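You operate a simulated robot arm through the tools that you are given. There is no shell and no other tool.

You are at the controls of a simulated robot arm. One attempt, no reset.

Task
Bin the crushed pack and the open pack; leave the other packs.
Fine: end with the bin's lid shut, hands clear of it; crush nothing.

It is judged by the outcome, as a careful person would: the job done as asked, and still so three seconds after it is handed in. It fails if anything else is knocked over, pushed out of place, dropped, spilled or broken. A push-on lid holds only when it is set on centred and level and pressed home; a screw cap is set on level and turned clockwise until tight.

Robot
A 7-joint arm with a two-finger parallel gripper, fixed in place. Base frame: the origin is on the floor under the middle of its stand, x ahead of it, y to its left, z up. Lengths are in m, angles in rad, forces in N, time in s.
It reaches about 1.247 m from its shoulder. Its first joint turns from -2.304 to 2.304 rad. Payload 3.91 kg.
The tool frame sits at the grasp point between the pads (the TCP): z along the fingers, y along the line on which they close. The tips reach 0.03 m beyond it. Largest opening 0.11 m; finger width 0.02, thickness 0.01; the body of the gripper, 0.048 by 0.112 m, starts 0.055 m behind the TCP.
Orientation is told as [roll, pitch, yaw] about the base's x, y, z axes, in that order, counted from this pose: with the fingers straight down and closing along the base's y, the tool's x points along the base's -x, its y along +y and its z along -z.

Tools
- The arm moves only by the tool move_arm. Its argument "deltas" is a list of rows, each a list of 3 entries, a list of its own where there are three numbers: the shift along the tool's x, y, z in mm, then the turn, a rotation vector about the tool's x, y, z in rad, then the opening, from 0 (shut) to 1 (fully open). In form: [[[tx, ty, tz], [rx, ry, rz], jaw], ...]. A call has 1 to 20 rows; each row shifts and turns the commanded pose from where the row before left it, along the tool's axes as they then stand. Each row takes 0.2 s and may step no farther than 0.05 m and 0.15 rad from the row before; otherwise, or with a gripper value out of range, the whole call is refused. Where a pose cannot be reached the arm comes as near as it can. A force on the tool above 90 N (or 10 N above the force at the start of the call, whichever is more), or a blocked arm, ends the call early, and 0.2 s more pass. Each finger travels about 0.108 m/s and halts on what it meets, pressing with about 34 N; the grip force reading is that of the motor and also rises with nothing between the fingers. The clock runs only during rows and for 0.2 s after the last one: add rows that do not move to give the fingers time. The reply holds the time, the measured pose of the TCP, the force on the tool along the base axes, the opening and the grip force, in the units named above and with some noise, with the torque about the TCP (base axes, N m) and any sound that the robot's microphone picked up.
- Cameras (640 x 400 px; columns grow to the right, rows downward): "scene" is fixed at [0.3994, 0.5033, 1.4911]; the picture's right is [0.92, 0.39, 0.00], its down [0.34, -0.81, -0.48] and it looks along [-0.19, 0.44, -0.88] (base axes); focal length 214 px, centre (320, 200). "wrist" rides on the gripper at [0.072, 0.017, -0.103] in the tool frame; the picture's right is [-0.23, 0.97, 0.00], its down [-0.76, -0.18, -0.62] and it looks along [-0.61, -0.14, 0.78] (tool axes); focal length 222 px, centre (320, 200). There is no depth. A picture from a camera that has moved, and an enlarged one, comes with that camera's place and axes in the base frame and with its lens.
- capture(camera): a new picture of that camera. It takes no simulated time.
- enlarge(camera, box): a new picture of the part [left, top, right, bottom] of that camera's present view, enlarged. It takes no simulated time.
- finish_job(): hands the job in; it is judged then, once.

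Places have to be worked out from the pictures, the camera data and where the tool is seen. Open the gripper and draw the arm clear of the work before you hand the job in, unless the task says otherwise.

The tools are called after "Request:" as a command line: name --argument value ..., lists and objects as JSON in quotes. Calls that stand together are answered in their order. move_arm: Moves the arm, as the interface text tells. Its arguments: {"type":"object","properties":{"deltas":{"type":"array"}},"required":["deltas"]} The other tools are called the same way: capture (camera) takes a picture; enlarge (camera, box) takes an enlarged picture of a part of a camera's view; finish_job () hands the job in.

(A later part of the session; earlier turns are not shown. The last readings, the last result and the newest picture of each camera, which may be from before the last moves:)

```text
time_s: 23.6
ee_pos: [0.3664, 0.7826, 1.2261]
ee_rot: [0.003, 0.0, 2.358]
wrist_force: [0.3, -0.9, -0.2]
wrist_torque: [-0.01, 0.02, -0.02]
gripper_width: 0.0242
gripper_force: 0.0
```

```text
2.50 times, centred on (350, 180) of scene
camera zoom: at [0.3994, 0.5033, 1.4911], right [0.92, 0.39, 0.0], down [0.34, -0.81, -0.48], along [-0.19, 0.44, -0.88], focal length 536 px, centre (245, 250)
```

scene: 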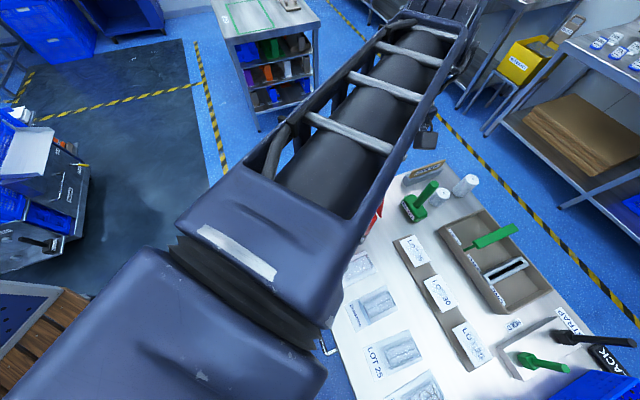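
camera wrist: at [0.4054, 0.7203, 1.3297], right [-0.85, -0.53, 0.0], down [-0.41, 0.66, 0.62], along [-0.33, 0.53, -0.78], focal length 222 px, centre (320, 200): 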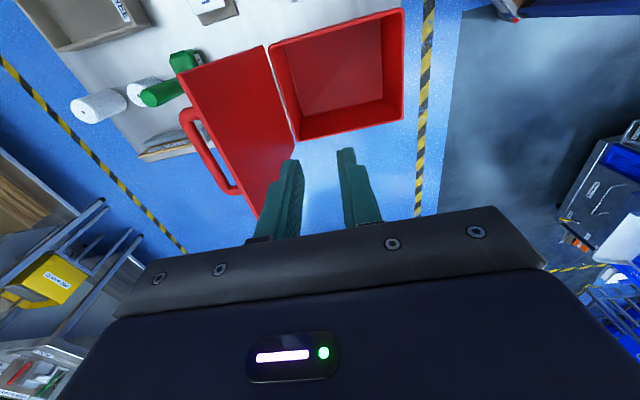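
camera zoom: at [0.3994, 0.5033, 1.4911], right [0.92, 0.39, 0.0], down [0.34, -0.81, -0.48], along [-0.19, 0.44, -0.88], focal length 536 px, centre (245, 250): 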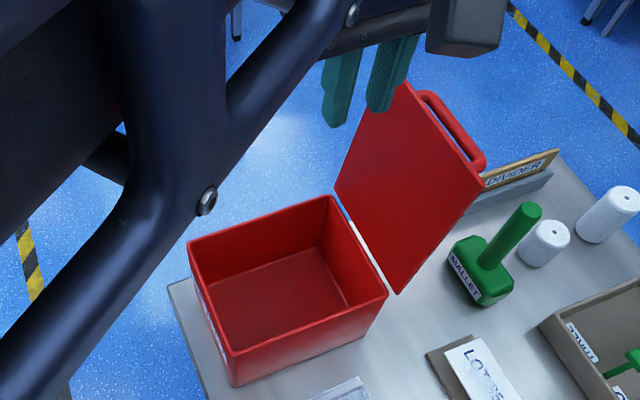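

The bin is fully open: inside about 0.13 × 0.17 m, centre near (0.336, 0.765). Lid rests at ~100°. Now I'll yaw back and travel over to the open pack (second from the bin).

Request:
move_arm --deltas '[[[0, 0, 0], [0, 0, 0.131], 0.5], [[0, 0, 0], [0, 0, 0.131], 1], [[0, 0, 0], [0, 0, 0.131], 1], [[0, 0, 0], [0, 0, 0.131], 1], [[0, 0, 0], [0, 0, 0.131], 1], [[0, 0, 0], [0, 0, 0.131], 1], [[0, 0, 0], [0, 0, 0.131], 1], [[0, 0, 0], [0, 0, 0.131], 1], [[0, 0, 0], [0, 0, 0.131], 1], [[0, 0, 0], [0, 0, 0.131], 1], [[0, 0, 0], [0, 0, 0.131], 1], [[0, 0, 0], [0, 0, 0.13], 1], [[8.5, -41.1, 0], [0, 0, 0], 1], [[8.5, -41.1, 0], [0, 0, 0], 1], [[8.5, -41.1, 0], [0, 0, 0], 1], [[8.5, -41.1, 0], [0, 0, 0], 1], [[8.5, -41.1, 0], [0, 0, 0], 1], [[8.5, -41.1, 0], [0, 0, 0], 1], [[0, 0, 0], [0, 0, 0], 1]]'

Request:
move_arm --deltas '[[[0, 0, 45], [0, 0, 0], 1], [[0, 0, 45], [0, 0, 0], 1], [[0, 0, 45], [0, 0, 0], 1], [[0, 0, 45], [0, 0, 0], 1], [[0, 0, 45], [0, 0, 0], 1], [[0, 0, 0], [0, 0, 0], 1]]'

Request:
capture --camera "wrist"

Request:
capture --camera "scene"

```text
time_s: 27.6
ee_pos: [0.5041, 0.5728, 1.2242]
ee_rot: [0.0, 0.001, 0.788]
wrist_force: [0.0, -0.1, 0.3]
wrist_torque: [-0.04, -0.02, -0.04]
gripper_width: 0.1102
gripper_force: 0.1
```

```text
time_s: 29.0
ee_pos: [0.5041, 0.5741, 0.9997]
ee_rot: [0.0, 0.002, 0.785]
wrist_force: [-0.2, 0.7, 0.2]
wrist_torque: [0.02, 0.0, 0.01]
gripper_width: 0.1102
gripper_force: 0.0
```

```text
taken
camera wrist: at [0.4407, 0.5334, 1.1042], right [-0.53, 0.85, 0.0], down [0.66, 0.41, 0.62], along [0.53, 0.33, -0.78], focal length 222 px, centre (320, 200)
```

wrist: 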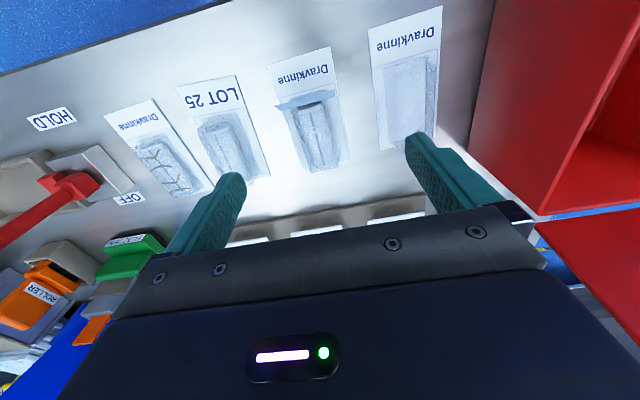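

```text
taken
```

scene: 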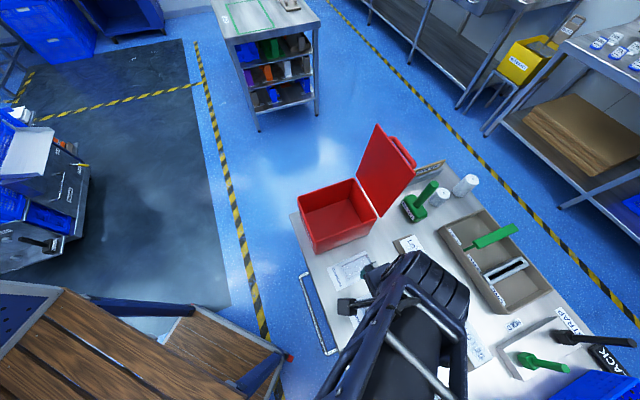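

Request:
enlarge --camera "wrist" --box '[250, 30, 390, 190]'

Request:
enlarge --camera "wrist" --box '[90, 60, 290, 210]'

Request:
enlarge --camera "wrist" --box '[340, 0, 480, 150]'

```text
2.50 times, centred on (320, 110) of wrist
camera zoom: at [0.4407, 0.5334, 1.1042], right [-0.53, 0.85, 0.0], down [0.66, 0.41, 0.62], along [0.53, 0.33, -0.78], focal length 555 px, centre (320, 425)
```

zoom: 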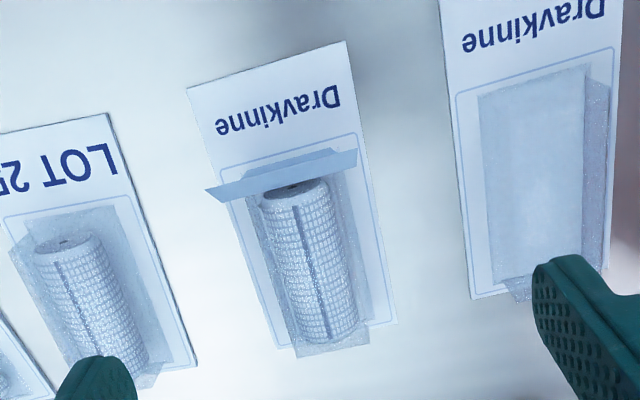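

```text
2.67 times, centred on (190, 135) of wrist
camera zoom: at [0.4407, 0.5334, 1.1042], right [-0.53, 0.85, 0.0], down [0.66, 0.41, 0.62], along [0.53, 0.33, -0.78], focal length 592 px, centre (667, 373)
```

zoom: 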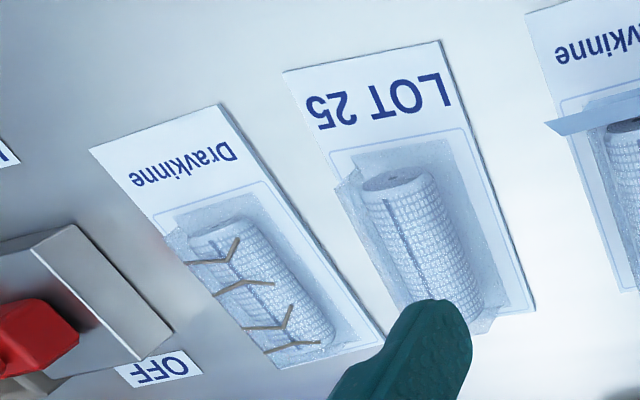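

```text
2.67 times, centred on (410, 75) of wrist
camera zoom: at [0.4407, 0.5334, 1.1042], right [-0.53, 0.85, 0.0], down [0.66, 0.41, 0.62], along [0.53, 0.33, -0.78], focal length 592 px, centre (80, 533)
```

zoom: 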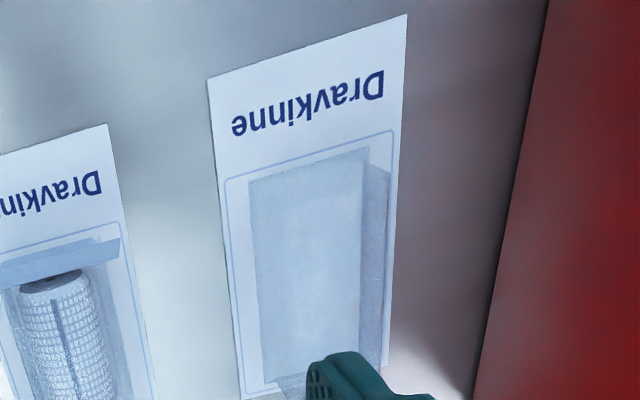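

Pack A is sealed but empty, C is sound, B is the open one. I'll zoom in on B to measure its blister for a gentle grip.

Request:
enlarge --camera "wrist" --box '[288, 80, 352, 180]'

Request:
enlarge --camera "wrist" --box '[260, 40, 356, 110]'

```text
4.00 times, centred on (320, 130) of wrist
camera zoom: at [0.4407, 0.5334, 1.1042], right [-0.53, 0.85, 0.0], down [0.66, 0.41, 0.62], along [0.53, 0.33, -0.78], focal length 888 px, centre (320, 480)
```

zoom: 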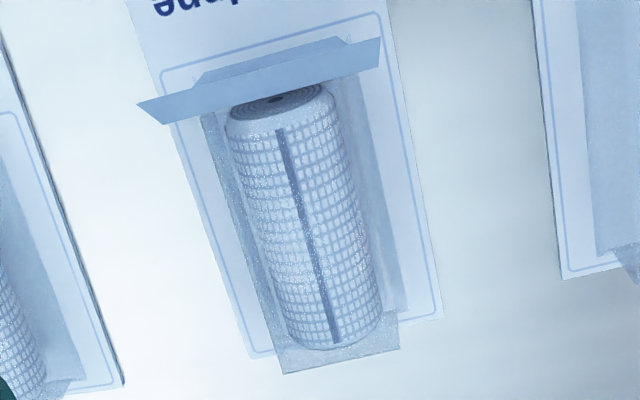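

```text
5.71 times, centred on (308, 75) of wrist
camera zoom: at [0.4407, 0.5334, 1.1042], right [-0.53, 0.85, 0.0], down [0.66, 0.41, 0.62], along [0.53, 0.33, -0.78], focal length 1269 px, centre (389, 914)
```

zoom: 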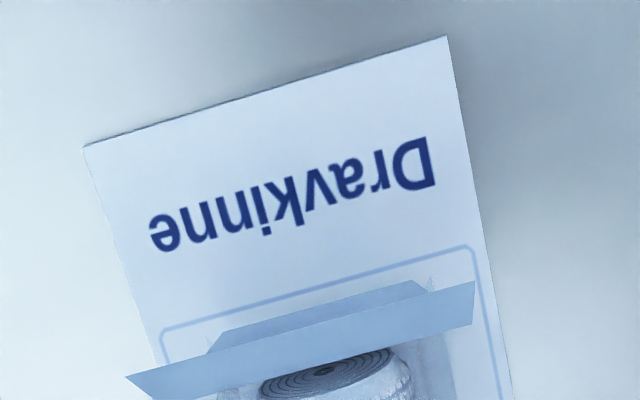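

Pack B's card centre is about (0.520, 0.575); its blister (~38 mm wide) is centred near (0.531, 0.586), top around z≈0.865. I'll move above the blister with the jaws narrowed to ~62 mm and descend partway.

Request:
move_arm --deltas '[[[-14, -5, 20], [0, 0, 0], 0.75], [[-13.6, -5.5, 20], [0, 0, 0], 0.56], [[0, 0, 30], [0, 0, 0], 0.56], [[0, 0, 0], [0, 0, 0], 0.56]]'

Request:
capture --camera "wrist"

Request:
enlarge --camera "wrist" --box '[220, 60, 420, 220]'

```text
time_s: 30.0
ee_pos: [0.5313, 0.5855, 0.9303]
ee_rot: [0.0, 0.001, 0.785]
wrist_force: [-0.5, 0.7, 0.3]
wrist_torque: [-0.01, 0.02, 0.01]
gripper_width: 0.0616
gripper_force: 0.0
```

```text
taken
camera wrist: at [0.4682, 0.5459, 1.0346], right [-0.53, 0.85, 0.0], down [0.66, 0.41, 0.62], along [0.53, 0.33, -0.78], focal length 222 px, centre (320, 200)
```

wrist: 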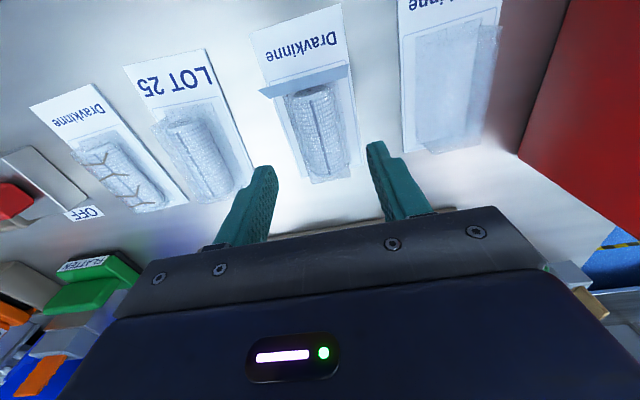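

```text
2.50 times, centred on (320, 140) of wrist
camera zoom: at [0.4682, 0.5459, 1.0346], right [-0.53, 0.85, 0.0], down [0.66, 0.41, 0.62], along [0.53, 0.33, -0.78], focal length 555 px, centre (320, 350)
```

zoom: 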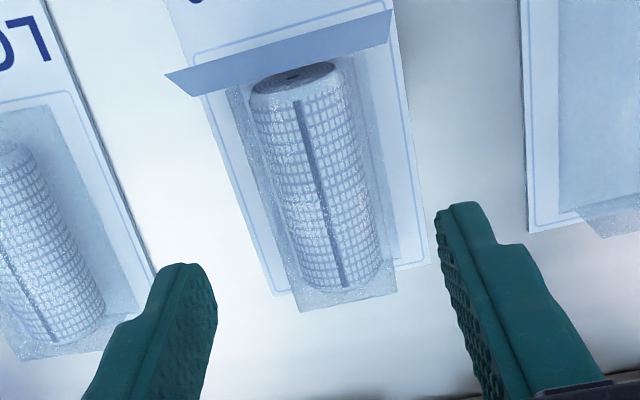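

The blister is centred between the fingers. I'll descend to just above card level and check.

Request:
move_arm --deltas '[[[0, 0, 20], [0, 0, 0], 0.56], [[0, 0, 20], [0, 0, 0], 0.56], [[0, 0, 8], [0, 0, 0], 0.56], [[0, 0, 0], [0, 0, 0], 0.56]]'

Request:
enlarge --camera "wrist" --box '[220, 60, 420, 220]'

Request:
enlarge --camera "scene" --box '[320, 240, 440, 340]'

```text
time_s: 31.0
ee_pos: [0.5325, 0.5845, 0.8827]
ee_rot: [-0.001, 0.001, 0.787]
wrist_force: [0.0, 0.9, 0.7]
wrist_torque: [0.02, 0.0, -0.04]
gripper_width: 0.0617
gripper_force: 0.1
```

```text
2.50 times, centred on (320, 140) of wrist
camera zoom: at [0.4679, 0.5456, 0.9869], right [-0.53, 0.85, 0.0], down [0.66, 0.41, 0.62], along [0.53, 0.33, -0.78], focal length 555 px, centre (320, 350)
```

zoom: 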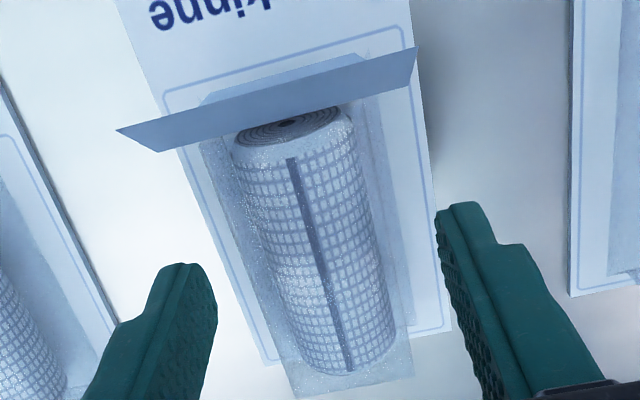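

```text
4.00 times, centred on (380, 290) of scene
camera zoom: at [0.3994, 0.5033, 1.4911], right [0.92, 0.39, 0.0], down [0.34, -0.81, -0.48], along [-0.19, 0.44, -0.88], focal length 858 px, centre (80, -160)
```

zoom: 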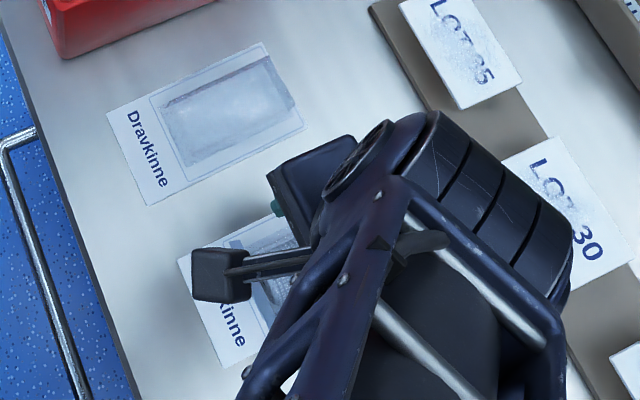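

Still free of contact with the tips at z≈0.853. I'll lower another ~10 mm in fine steps; contact with the card would stop it.

Request:
move_arm --deltas '[[[0, 0, 3], [0, 0, 0], 0.56], [[0, 0, 3], [0, 0, 0], 0.56], [[0, 0, 3], [0, 0, 0], 0.56], [[0, 0, 0], [0, 0, 0], 0.56]]'

Request:
enlarge --camera "wrist" --box '[220, 60, 420, 220]'

```text
time_s: 32.0
ee_pos: [0.5302, 0.5847, 0.873]
ee_rot: [0.002, 0.001, 0.788]
wrist_force: [-0.7, 0.2, -0.4]
wrist_torque: [0.0, 0.04, 0.01]
gripper_width: 0.0617
gripper_force: 0.0
```

```text
2.50 times, centred on (320, 140) of wrist
camera zoom: at [0.4674, 0.5453, 0.9779], right [-0.53, 0.85, 0.0], down [0.66, 0.41, 0.62], along [0.53, 0.33, -0.78], focal length 555 px, centre (320, 350)
```

zoom: 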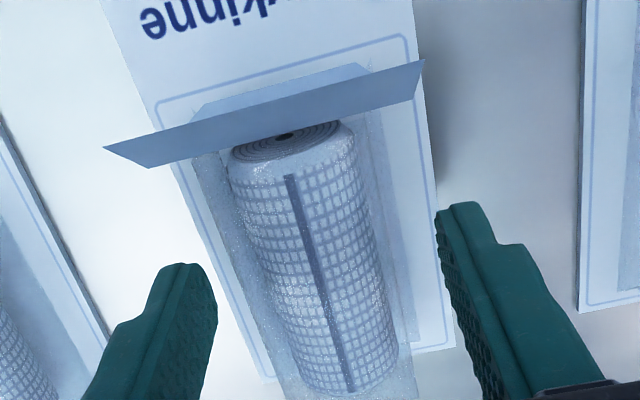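

No contact yet; re-triangulating the card puts it nearer z≈0.828–0.83, so I'll lower another 9 mm in fine steps.

Request:
move_arm --deltas '[[[0, 0, 3], [0, 0, 0], 0.56], [[0, 0, 3], [0, 0, 0], 0.56], [[0, 0, 3], [0, 0, 0], 0.56], [[0, 0, 0], [0, 0, 0], 0.56]]'

Request:
enlarge --camera "wrist" --box '[220, 60, 420, 220]'

```text
time_s: 33.0
ee_pos: [0.5302, 0.5847, 0.8638]
ee_rot: [0.0, 0.001, 0.787]
wrist_force: [0.5, 0.6, 0.6]
wrist_torque: [-0.01, -0.01, 0.0]
gripper_width: 0.0617
gripper_force: 0.1
```

```text
2.50 times, centred on (320, 140) of wrist
camera zoom: at [0.4675, 0.5454, 0.969], right [-0.53, 0.85, 0.0], down [0.66, 0.41, 0.62], along [0.53, 0.33, -0.78], focal length 555 px, centre (320, 350)
```

zoom: 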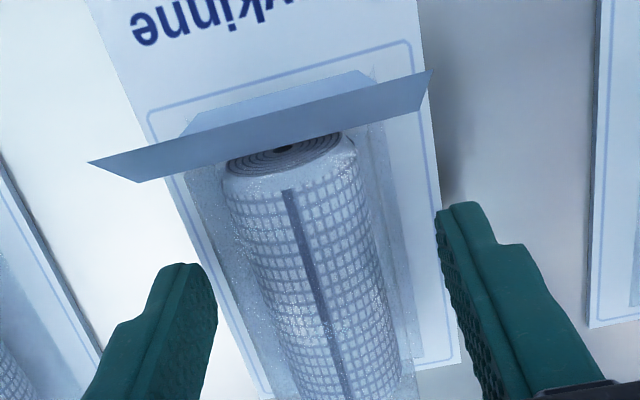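

No contact; triangulation from the larger height difference now puts the table at z≈0.82 and the blister top at ≈0.853. I'll go down 5 mm more (tips ≈0.829) and close slowly on the blister sides.

Request:
move_arm --deltas '[[[0, 0, 2.5], [0, 0, 0], 0.56], [[0, 0, 2.5], [0, 0, 0], 0.56], [[0, 0, 0], [0, 0, 0], 0.48], [[0, 0, 0], [0, 0, 0], 0.42], [[0, 0, 0], [0, 0, 0], 0.42]]'

Request:
enlarge --camera "wrist" --box '[220, 60, 420, 220]'

```text
time_s: 34.2
ee_pos: [0.529, 0.5838, 0.8586]
ee_rot: [0.001, 0.001, 0.787]
wrist_force: [-0.8, -0.2, -1.1]
wrist_torque: [0.0, 0.02, 0.0]
gripper_width: 0.0462
gripper_force: 0.1
```

```text
2.50 times, centred on (320, 140) of wrist
camera zoom: at [0.4674, 0.5453, 0.9638], right [-0.53, 0.85, 0.0], down [0.66, 0.41, 0.62], along [0.53, 0.33, -0.78], focal length 555 px, centre (320, 350)
```

zoom: 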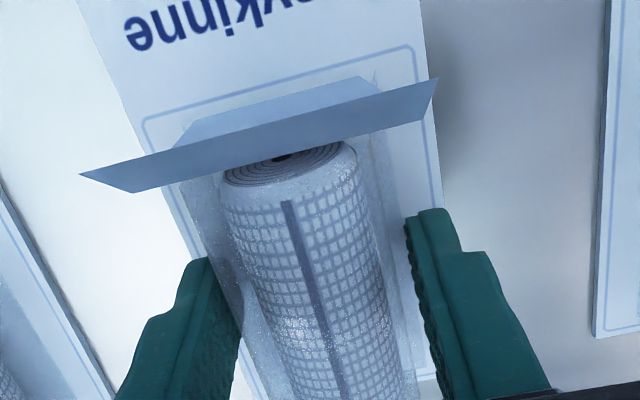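

The blister is between the fingers with the left gap nearly closed and ~2 mm on the right; I'll shift 1 mm and close gently, watching the grip reading.

Request:
move_arm --deltas '[[[0, -1, 0], [0, 0, 0], 0.41], [[0, 0, 0], [0, 0, 0], 0.39], [[0, 0, 0], [0, 0, 0], 0.375], [[0, 0, 0], [0, 0, 0], 0.375]]'

Request:
enlarge --camera "wrist" --box '[220, 60, 420, 220]'

```text
time_s: 35.2
ee_pos: [0.531, 0.5837, 0.86]
ee_rot: [0.001, 0.002, 0.787]
wrist_force: [-1.1, -0.6, -0.3]
wrist_torque: [0.0, 0.02, 0.01]
gripper_width: 0.0412
gripper_force: 0.0
```

```text
2.50 times, centred on (320, 140) of wrist
camera zoom: at [0.4682, 0.5445, 0.9637], right [-0.53, 0.85, 0.0], down [0.66, 0.41, 0.62], along [0.53, 0.33, -0.78], focal length 555 px, centre (320, 350)
```

zoom: 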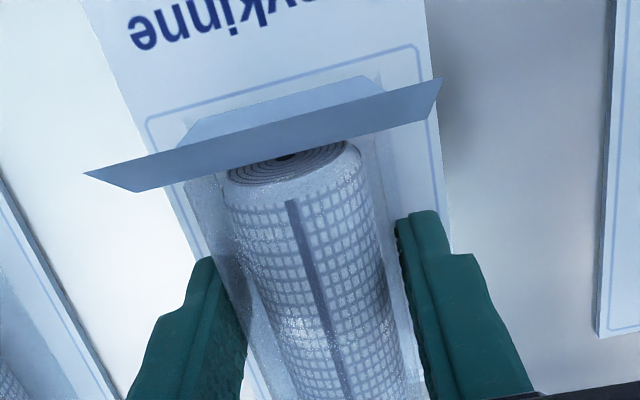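

Request:
move_arm --deltas '[[[0, 0, 0], [0, 0, 0], 0.36], [[0, 0, 0], [0, 0, 0], 0.35], [[0, 0, 0], [0, 0, 0], 0.35]]'

```text
time_s: 36.0
ee_pos: [0.5318, 0.5844, 0.8588]
ee_rot: [0.0, 0.001, 0.787]
wrist_force: [-0.1, -0.3, -0.6]
wrist_torque: [0.01, -0.04, 0.0]
gripper_width: 0.0396
gripper_force: 10.0
```

Contact at 39.6 mm with about 10 N. That should hold a light pack; I'll lift slowly and check it comes along level.

Request:
move_arm --deltas '[[[0, 0, -5], [0, 0, 0], 0.35], [[0, 0, -10], [0, 0, 0], 0.35], [[0, 0, -15], [0, 0, 0], 0.35], [[0, 0, 0], [0, 0, 0], 0.35]]'

Request:
capture --camera "wrist"

Request:
enlarge --camera "scene" --box '[320, 240, 440, 340]'

```text
time_s: 37.0
ee_pos: [0.532, 0.5839, 0.8879]
ee_rot: [0.0, 0.001, 0.787]
wrist_force: [0.2, -0.2, 0.4]
wrist_torque: [0.0, 0.0, 0.0]
gripper_width: 0.0384
gripper_force: 0.2
```

```text
taken
camera wrist: at [0.4687, 0.5446, 0.994], right [-0.53, 0.85, 0.0], down [0.66, 0.41, 0.62], along [0.53, 0.33, -0.78], focal length 222 px, centre (320, 200)
```

wrist: 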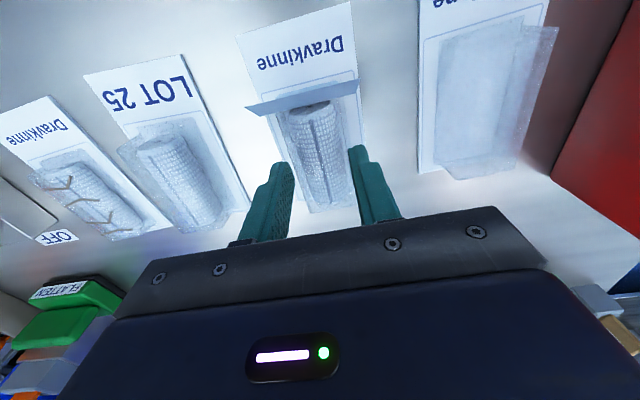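

```text
4.00 times, centred on (380, 290) of scene
camera zoom: at [0.3994, 0.5033, 1.4911], right [0.92, 0.39, 0.0], down [0.34, -0.81, -0.48], along [-0.19, 0.44, -0.88], focal length 858 px, centre (80, -160)
```

zoom: 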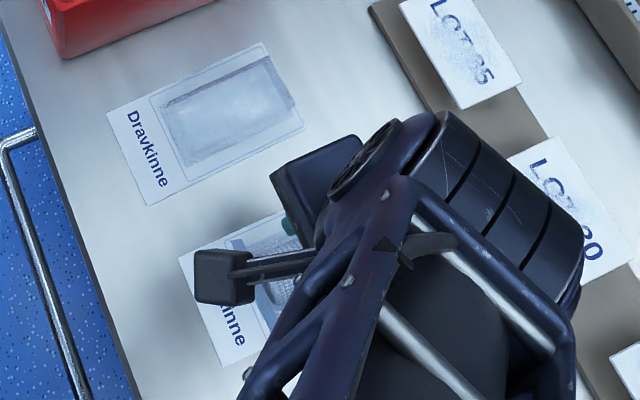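

The fingers slid up off the blister; the pack stayed in place on the table. I'll look closely before regripping.

Request:
enlarge --camera "wrist" --box '[280, 90, 360, 220]'

Request:
enlarge --camera "wrist" --box '[410, 0, 570, 190]'

Request:
enlarge --camera "wrist" --box '[100, 100, 260, 250]'

```text
3.08 times, centred on (320, 155) of wrist
camera zoom: at [0.4687, 0.5446, 0.994], right [-0.53, 0.85, 0.0], down [0.66, 0.41, 0.62], along [0.53, 0.33, -0.78], focal length 684 px, centre (320, 338)
```

zoom: 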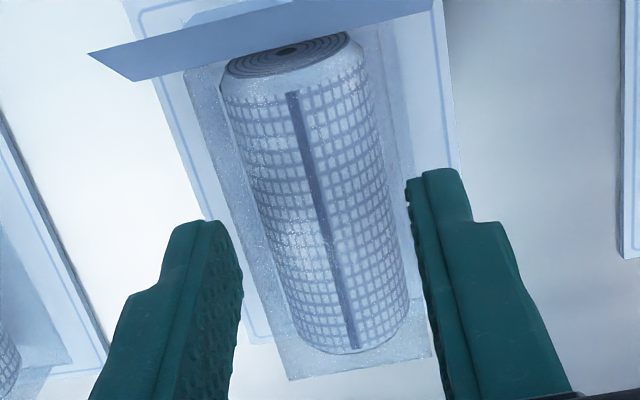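

```text
2.11 times, centred on (490, 95) of wrist
camera zoom: at [0.4687, 0.5446, 0.994], right [-0.53, 0.85, 0.0], down [0.66, 0.41, 0.62], along [0.53, 0.33, -0.78], focal length 468 px, centre (-38, 421)
```

zoom: 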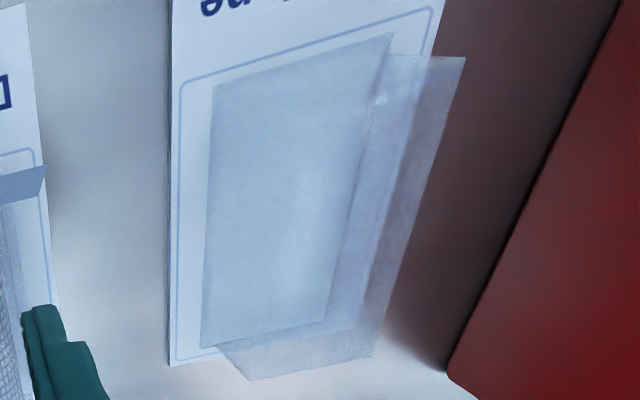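

```text
2.67 times, centred on (180, 175) of wrist
camera zoom: at [0.4687, 0.5446, 0.994], right [-0.53, 0.85, 0.0], down [0.66, 0.41, 0.62], along [0.53, 0.33, -0.78], focal length 592 px, centre (693, 267)
```

zoom: 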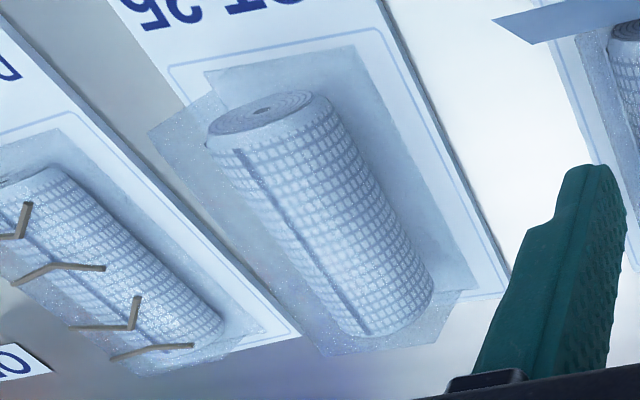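

The blister walls look slightly tapered (wider at the base), so I should grip lower and a bit firmer. Opening, lowering to tips ≈0.825, and closing in stages while reading force.

Request:
move_arm --deltas '[[[0, 0, 0], [0, 0, 0], 0.5], [[0, 0, 15], [0, 0, 0], 0.5], [[0, 0, 12], [0, 0, 0], 0.5], [[0, 0, 3], [0, 0, 0], 0.5], [[0, 0, 3], [0, 0, 0], 0.5], [[0, 0, 0], [0, 0, 0], 0.5]]'

Request:
enlarge --camera "wrist" --box '[220, 60, 420, 220]'

```text
time_s: 38.4
ee_pos: [0.5307, 0.5844, 0.8562]
ee_rot: [0.0, 0.002, 0.788]
wrist_force: [-0.6, -0.5, -0.9]
wrist_torque: [0.03, 0.02, 0.02]
gripper_width: 0.0547
gripper_force: 0.1
```

```text
2.50 times, centred on (320, 140) of wrist
camera zoom: at [0.4686, 0.5447, 0.9609], right [-0.53, 0.85, 0.0], down [0.66, 0.41, 0.62], along [0.53, 0.33, -0.78], focal length 555 px, centre (320, 350)
```

zoom: 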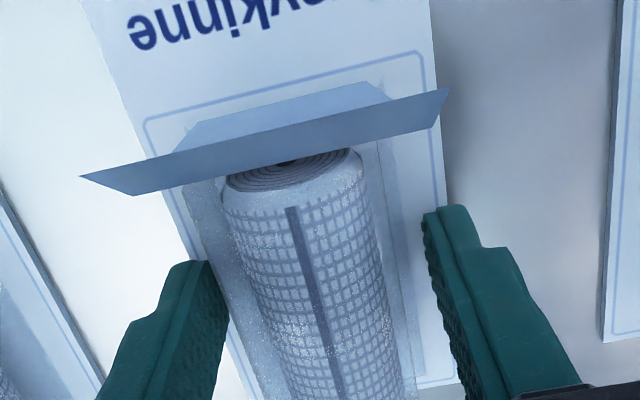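

Request:
move_arm --deltas '[[[0, 0, 1.5], [0, 0, 0], 0.44], [[0, 0, 0], [0, 0, 0], 0.39], [[0, 0, 0], [0, 0, 0], 0.36], [[0, 0, 0], [0, 0, 0], 0.34], [[0, 0, 0], [0, 0, 0], 0.34]]'

```text
time_s: 39.6
ee_pos: [0.5316, 0.5843, 0.855]
ee_rot: [-0.001, 0.002, 0.787]
wrist_force: [0.2, 0.5, -0.1]
wrist_torque: [-0.02, -0.02, -0.01]
gripper_width: 0.0391
gripper_force: 34.1
```

Grip reading is 34 N, more than I want; I'll ease to a middle setting and make a small test lift.

Request:
move_arm --deltas '[[[0, 0, 0], [0, 0, 0], 0.346], [[0, 0, 0], [0, 0, 0], 0.346], [[0, 0, -2], [0, 0, 0], 0.346], [[0, 0, -3], [0, 0, 0], 0.346], [[0, 0, -5], [0, 0, 0], 0.346], [[0, 0, 0], [0, 0, 0], 0.346]]'

Request:
enlarge --camera "wrist" --box '[220, 60, 420, 220]'

```text
time_s: 41.0
ee_pos: [0.531, 0.5829, 0.8643]
ee_rot: [-0.001, 0.002, 0.788]
wrist_force: [0.1, -0.6, -0.2]
wrist_torque: [-0.01, 0.0, 0.01]
gripper_width: 0.0392
gripper_force: 20.5
```

```text
2.50 times, centred on (320, 140) of wrist
camera zoom: at [0.4681, 0.5444, 0.9692], right [-0.53, 0.85, 0.0], down [0.66, 0.41, 0.62], along [0.53, 0.33, -0.78], focal length 555 px, centre (320, 350)
```

zoom: 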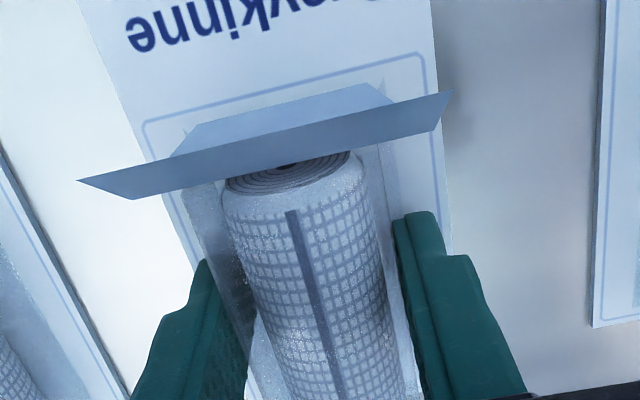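

The pack is now off the table and held at ~20 N, level. I'll lift it up to z≈1.06 steadily.

Request:
move_arm --deltas '[[[0, 0, -8], [0, 0, 0], 0.346], [[0, 0, -14], [0, 0, 0], 0.346], [[0, 0, -20], [0, 0, 0], 0.346], [[0, 0, -20], [0, 0, 0], 0.346], [[0, 0, -20], [0, 0, 0], 0.346], [[0, 0, -20], [0, 0, 0], 0.346], [[0, 0, -20], [0, 0, 0], 0.346], [[0, 0, -20], [0, 0, 0], 0.346], [[0, 0, -20], [0, 0, 0], 0.346], [[0, 0, -20], [0, 0, 0], 0.346], [[0, 0, -14], [0, 0, 0], 0.346], [[0, 0, 0], [0, 0, 0], 0.346]]'

Request:
capture --camera "wrist"

Request:
capture --camera "scene"

```text
time_s: 43.6
ee_pos: [0.5328, 0.5832, 1.0604]
ee_rot: [-0.001, 0.004, 0.785]
wrist_force: [-0.4, 0.3, 0.1]
wrist_torque: [-0.01, 0.02, 0.0]
gripper_width: 0.0391
gripper_force: 34.0
```

```text
taken
camera wrist: at [0.4686, 0.5445, 1.1653], right [-0.53, 0.85, 0.0], down [0.66, 0.41, 0.62], along [0.53, 0.33, -0.78], focal length 222 px, centre (320, 200)
```

wrist: 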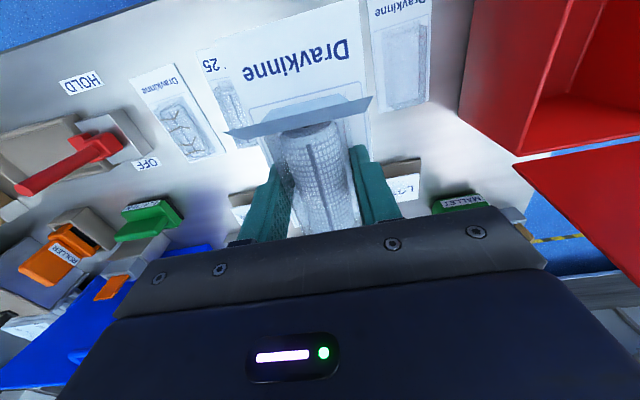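

```text
taken
```

scene: 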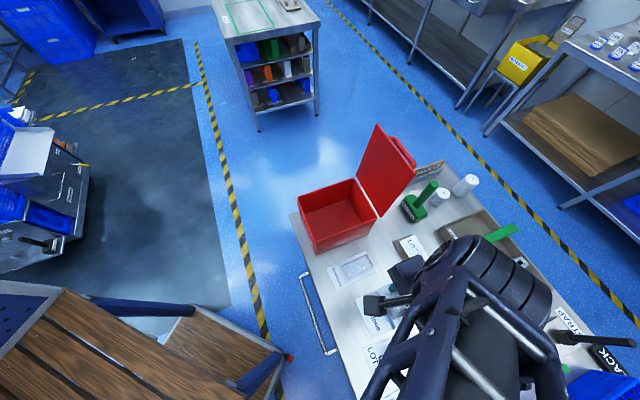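

The pack is held level with nothing else disturbed. Moving it sideways along the row to above the bin.

Request:
move_arm --deltas '[[[0, 12, 0], [0, 0, 0], 0.346], [[0.2, 26, 0], [0, 0, 0], 0.346], [[0.2, 30, 0], [0, 0, 0], 0.346], [[0.2, 30, 0], [0, 0, 0], 0.346], [[0.2, 30, 0], [0, 0, 0], 0.346], [[0.2, 30, 0], [0, 0, 0], 0.346], [[0.2, 30, 0], [0, 0, 0], 0.346], [[0.2, 30, 0], [0, 0, 0], 0.346], [[0.2, 26, 0], [0, 0, 0], 0.346], [[0.2, 16, 0], [0, 0, 0], 0.346], [[0, 8, 0], [0, 0, 0], 0.346], [[0, 0, 0], [0, 0, 0], 0.346]]'

Request:
capture --camera "wrist"

Request:
capture --camera "scene"

```text
time_s: 46.2
ee_pos: [0.3406, 0.7716, 1.0602]
ee_rot: [-0.001, 0.002, 0.787]
wrist_force: [0.0, -0.4, -0.2]
wrist_torque: [-0.02, -0.01, -0.03]
gripper_width: 0.0396
gripper_force: 10.1
```

```text
taken
camera wrist: at [0.2774, 0.7326, 1.1652], right [-0.53, 0.85, 0.0], down [0.66, 0.41, 0.62], along [0.53, 0.33, -0.78], focal length 222 px, centre (320, 200)
```

wrist: 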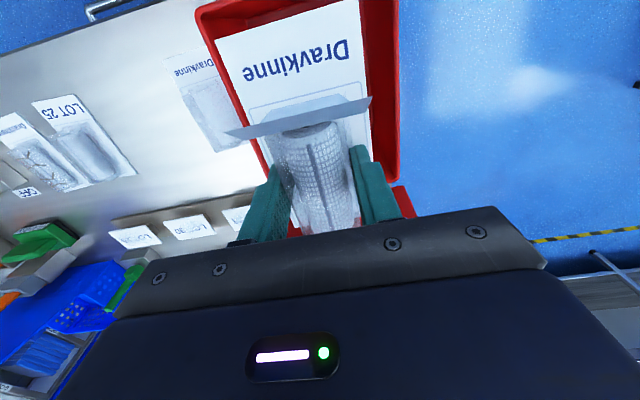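

```text
taken
```

scene: 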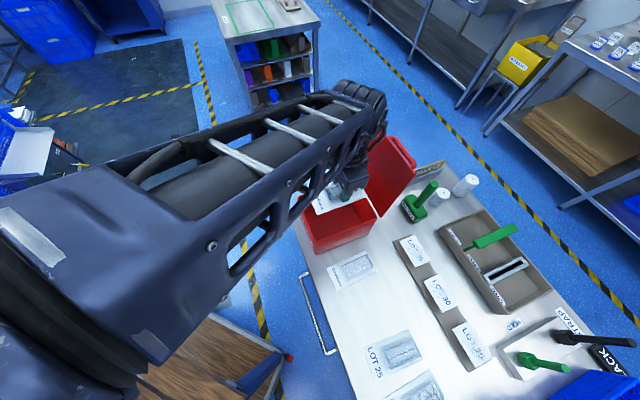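

Request:
enlarge --camera "wrist" --box '[180, 0, 430, 220]'

Request:
enlarge --camera "scene" --box '[280, 80, 440, 260]'

```text
1.82 times, centred on (305, 110) of wrist
camera zoom: at [0.2774, 0.7326, 1.1652], right [-0.53, 0.85, 0.0], down [0.66, 0.41, 0.62], along [0.53, 0.33, -0.78], focal length 404 px, centre (347, 364)
```

zoom: 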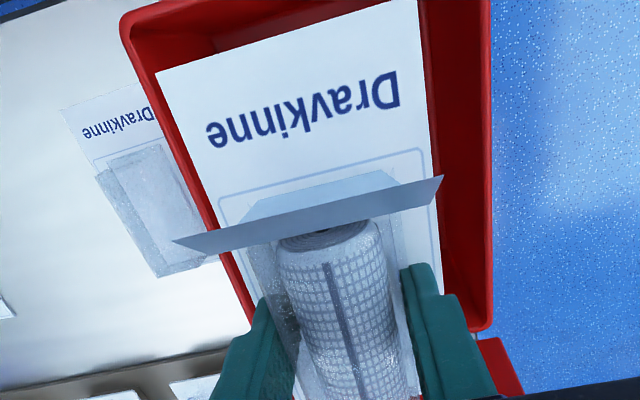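

```text
2.22 times, centred on (360, 170) of scene
camera zoom: at [0.3994, 0.5033, 1.4911], right [0.92, 0.39, 0.0], down [0.34, -0.81, -0.48], along [-0.19, 0.44, -0.88], focal length 477 px, centre (231, 267)
```

zoom: 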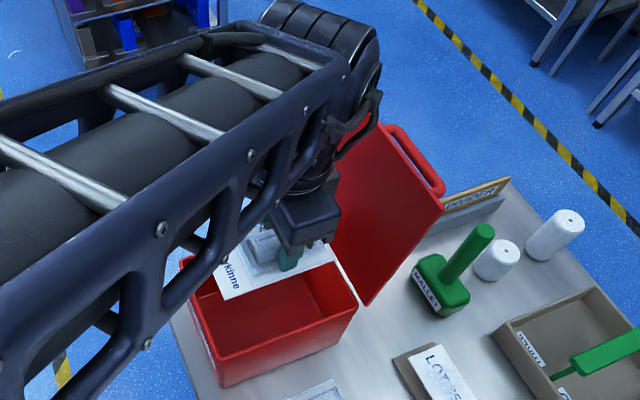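

The card has ~14 mm clearance front/back and ~27 mm each side inside the rim. I'll lower in stages and watch clearance between the wrist and the open lid.

Request:
move_arm --deltas '[[[0, 0, 15], [0, 0, 0], 0.346], [[0, 0, 20], [0, 0, 0], 0.346], [[0, 0, 20], [0, 0, 0], 0.346], [[0, 0, 10], [0, 0, 0], 0.346], [[0, 0, 0], [0, 0, 0], 0.346]]'

Request:
enlarge --camera "wrist" --box '[180, 0, 430, 220]'

Request:
enlarge --camera "scene" --box '[280, 80, 440, 260]'

```text
time_s: 47.4
ee_pos: [0.3403, 0.7712, 0.9959]
ee_rot: [0.0, 0.003, 0.788]
wrist_force: [0.1, 0.4, -0.2]
wrist_torque: [-0.02, -0.01, 0.02]
gripper_width: 0.0393
gripper_force: 0.7
```

```text
1.82 times, centred on (305, 110) of wrist
camera zoom: at [0.2776, 0.7324, 1.1007], right [-0.53, 0.85, 0.0], down [0.66, 0.41, 0.62], along [0.53, 0.33, -0.78], focal length 404 px, centre (347, 364)
```

zoom: 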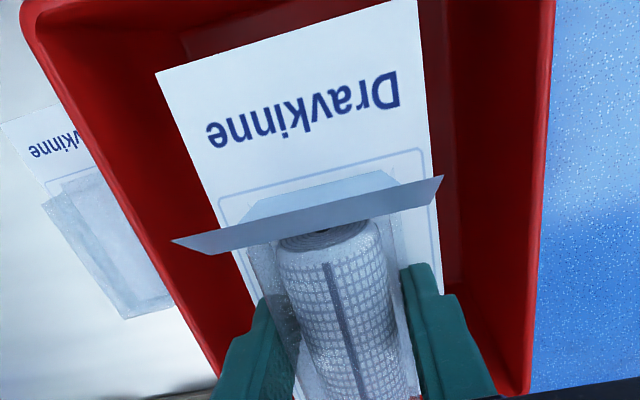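

```text
2.22 times, centred on (360, 170) of scene
camera zoom: at [0.3994, 0.5033, 1.4911], right [0.92, 0.39, 0.0], down [0.34, -0.81, -0.48], along [-0.19, 0.44, -0.88], focal length 477 px, centre (231, 267)
```

zoom: 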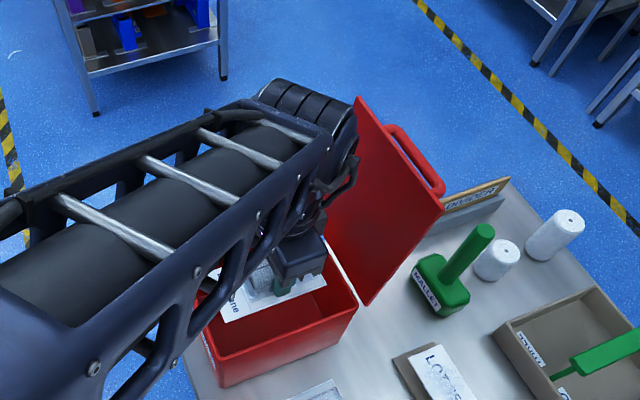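

Still held and clear. Lowering into the bin in two more stages.

Request:
move_arm --deltas '[[[0, 0, 15], [0, 0, 0], 0.344], [[0, 0, 20], [0, 0, 0], 0.344], [[0, 0, 20], [0, 0, 0], 0.344], [[0, 0, 0], [0, 0, 0], 0.344]]'

Request:
enlarge --camera "wrist" --box '[160, 0, 450, 250]'

Request:
enlarge --camera "scene" --box '[280, 80, 440, 260]'

```text
time_s: 48.4
ee_pos: [0.3424, 0.7727, 0.9418]
ee_rot: [-0.002, 0.003, 0.787]
wrist_force: [-0.3, 0.0, -0.2]
wrist_torque: [-0.01, -0.01, 0.02]
gripper_width: 0.0394
gripper_force: 9.8
```

```text
1.60 times, centred on (305, 125) of wrist
camera zoom: at [0.278, 0.7327, 1.0455], right [-0.53, 0.85, 0.0], down [0.66, 0.41, 0.62], along [0.53, 0.33, -0.78], focal length 355 px, centre (344, 320)
```

zoom: 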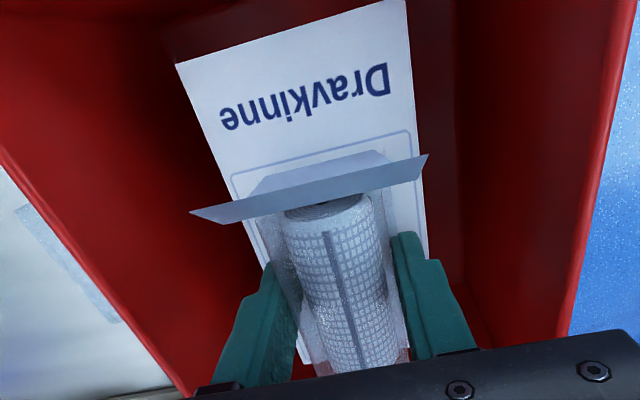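

```text
2.22 times, centred on (360, 170) of scene
camera zoom: at [0.3994, 0.5033, 1.4911], right [0.92, 0.39, 0.0], down [0.34, -0.81, -0.48], along [-0.19, 0.44, -0.88], focal length 477 px, centre (231, 267)
```

zoom: 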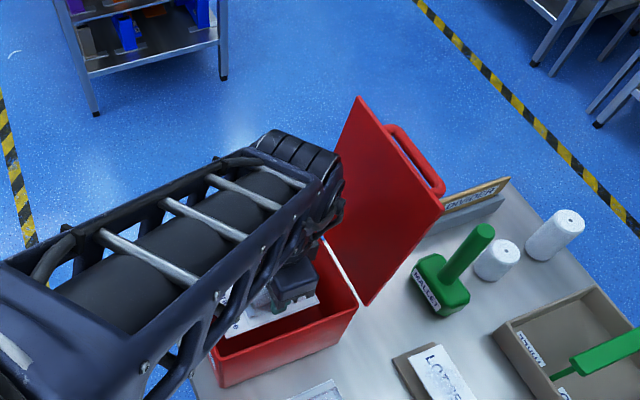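

The pack is inside the bin and the lid hasn't moved. Lowering another 45 mm toward the floor of the bin.

Request:
move_arm --deltas '[[[0, 0, 15], [0, 0, 0], 0.344], [[0, 0, 15], [0, 0, 0], 0.344], [[0, 0, 15], [0, 0, 0], 0.344], [[0, 0, 0], [0, 0, 0], 0.344]]'

Request:
enlarge --camera "wrist" --box '[160, 0, 450, 250]'

Request:
enlarge --camera "scene" --box '[280, 80, 440, 260]'

```text
time_s: 49.4
ee_pos: [0.3415, 0.772, 0.8961]
ee_rot: [0.001, 0.003, 0.789]
wrist_force: [0.1, -0.4, -0.2]
wrist_torque: [-0.01, -0.04, -0.01]
gripper_width: 0.0396
gripper_force: 9.7
```

```text
1.60 times, centred on (305, 125) of wrist
camera zoom: at [0.2777, 0.7325, 1.0007], right [-0.53, 0.85, 0.0], down [0.66, 0.41, 0.62], along [0.53, 0.33, -0.78], focal length 355 px, centre (344, 320)
```

zoom: 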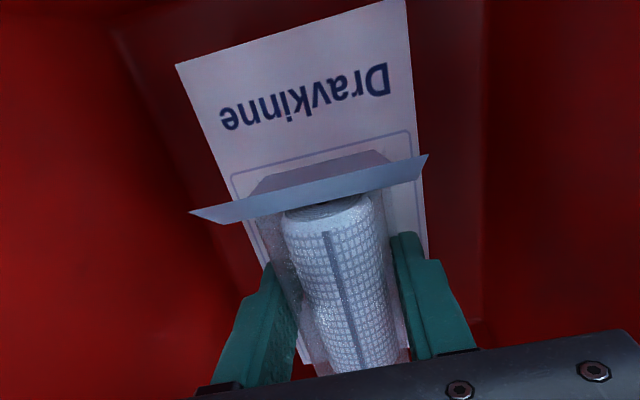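

```text
2.22 times, centred on (360, 170) of scene
camera zoom: at [0.3994, 0.5033, 1.4911], right [0.92, 0.39, 0.0], down [0.34, -0.81, -0.48], along [-0.19, 0.44, -0.88], focal length 477 px, centre (231, 267)
```

zoom: 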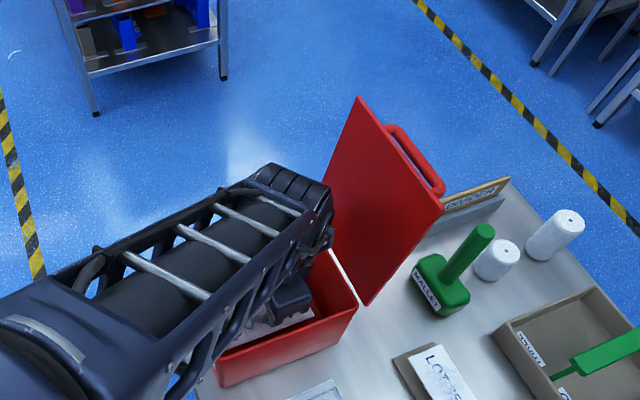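

Still clear on all sides. I'll lower 12 mm more and release gently.

Request:
move_arm --deltas '[[[0, 0, 6], [0, 0, 0], 0.344], [[0, 0, 6], [0, 0, 0], 0.344], [[0, 0, 0], [0, 0, 0], 0.36], [[0, 0, 0], [0, 0, 0], 0.4], [[0, 0, 0], [0, 0, 0], 0.5], [[0, 0, 0], [0, 0, 0], 0.5]]'

Request:
enlarge --camera "wrist" --box '[160, 0, 450, 250]'

```text
time_s: 50.8
ee_pos: [0.3416, 0.7714, 0.8836]
ee_rot: [0.0, 0.001, 0.787]
wrist_force: [0.3, 0.5, 0.5]
wrist_torque: [0.02, 0.03, 0.0]
gripper_width: 0.0552
gripper_force: 0.0
```

```text
1.60 times, centred on (305, 125) of wrist
camera zoom: at [0.2779, 0.7328, 0.9884], right [-0.53, 0.85, 0.0], down [0.66, 0.41, 0.62], along [0.53, 0.33, -0.78], focal length 355 px, centre (344, 320)
```

zoom: 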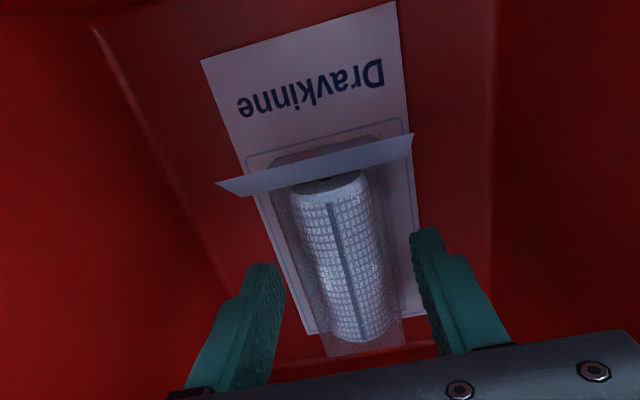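

The open pack lies flat in the bin. I'll raise out of the bin and travel along the row to the crushed pack at the far end.

Request:
move_arm --deltas '[[[0, 0, -10], [0, 0, 0], 0.5], [[0, 0, -25], [0, 0, 0], 0.5], [[0, 0, -35], [0, 0, 0], 0.5], [[0, 0, -40], [0, 0, 0], 0.5], [[0, 0, -40], [0, 0, 0], 0.5], [[0, 0, -40], [0, 0, 0], 0.5], [[0, 0, 0], [0, 0, 0], 0.5], [[0, -48, 0], [0, 0, 0], 0.6], [[0, -48, 0], [0, 0, 0], 0.7], [[0, -48, 0], [0, 0, 0], 0.7], [[0, -48, 0], [0, 0, 0], 0.7], [[0, -48, 0], [0, 0, 0], 0.7], [[0, -48, 0], [0, 0, 0], 0.7], [[0, -48, 0], [0, 0, 0], 0.7], [[0, -48, 0], [0, 0, 0], 0.7], [[0, -48, 0], [0, 0, 0], 0.7], [[0, -40, 0], [0, 0, 0], 0.7], [[0, 0, 0], [0, 0, 0], 0.7]]'

Request:
capture --camera "wrist"

Request:
capture --camera "scene"

```text
time_s: 54.6
ee_pos: [0.6745, 0.4389, 1.0745]
ee_rot: [0.0, 0.002, 0.787]
wrist_force: [-0.2, -0.5, 0.1]
wrist_torque: [-0.01, -0.03, -0.02]
gripper_width: 0.0771
gripper_force: 0.1
```

```text
taken
camera wrist: at [0.6103, 0.3996, 1.1791], right [-0.53, 0.85, 0.0], down [0.66, 0.41, 0.62], along [0.53, 0.33, -0.78], focal length 222 px, centre (320, 200)
```

wrist: 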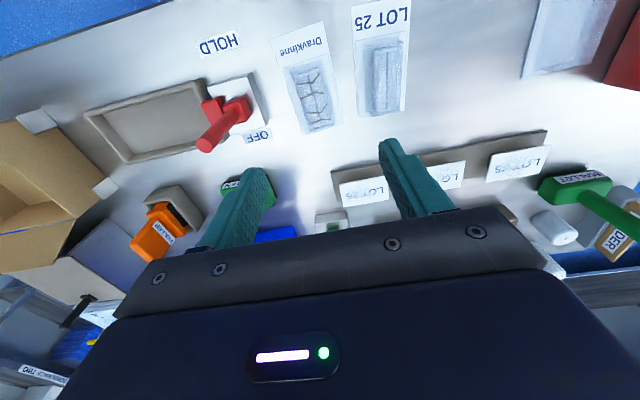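

```text
taken
```

scene: 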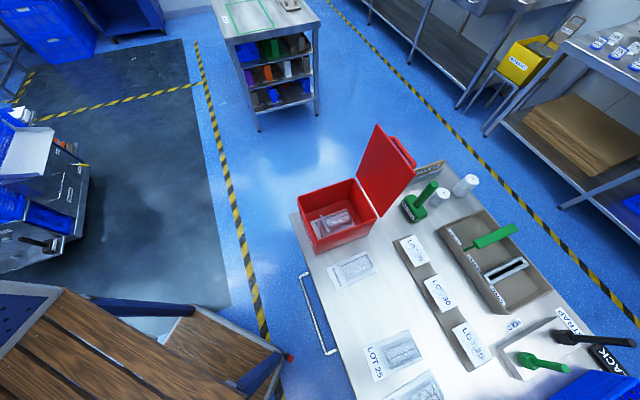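

Request:
enlarge --camera "wrist" --box '[190, 0, 420, 160]'

Request:
enlarge --camera "scene" --box '[290, 160, 390, 260]'

Request:
enlarge --camera "wrist" --box '[190, 60, 290, 160]'

```text
2.50 times, centred on (305, 80) of wrist
camera zoom: at [0.6103, 0.3996, 1.1791], right [-0.53, 0.85, 0.0], down [0.66, 0.41, 0.62], along [0.53, 0.33, -0.78], focal length 555 px, centre (358, 500)
```

zoom: 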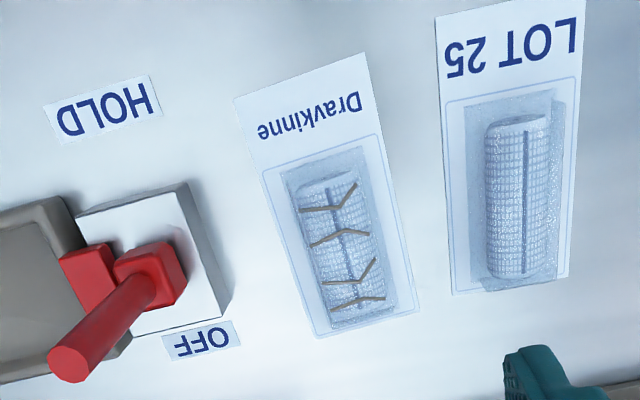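

```text
4.00 times, centred on (340, 210) of scene
camera zoom: at [0.3994, 0.5033, 1.4911], right [0.92, 0.39, 0.0], down [0.34, -0.81, -0.48], along [-0.19, 0.44, -0.88], focal length 858 px, centre (240, 160)
```

zoom: 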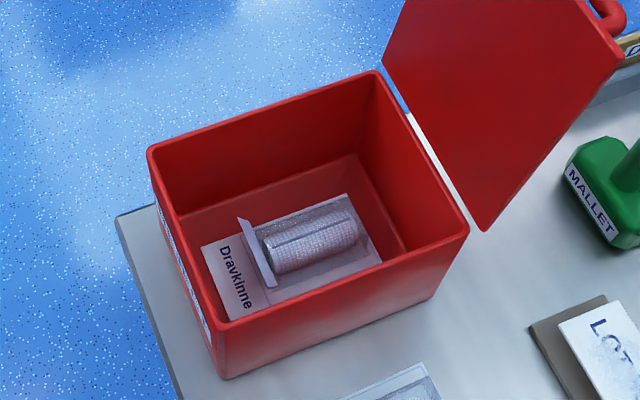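

```text
4.00 times, centred on (240, 110) of wrist
camera zoom: at [0.6103, 0.3996, 1.1791], right [-0.53, 0.85, 0.0], down [0.66, 0.41, 0.62], along [0.53, 0.33, -0.78], focal length 888 px, centre (640, 560)
```

zoom: 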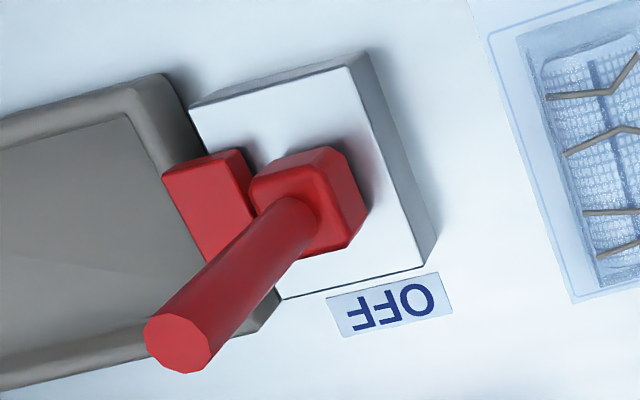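

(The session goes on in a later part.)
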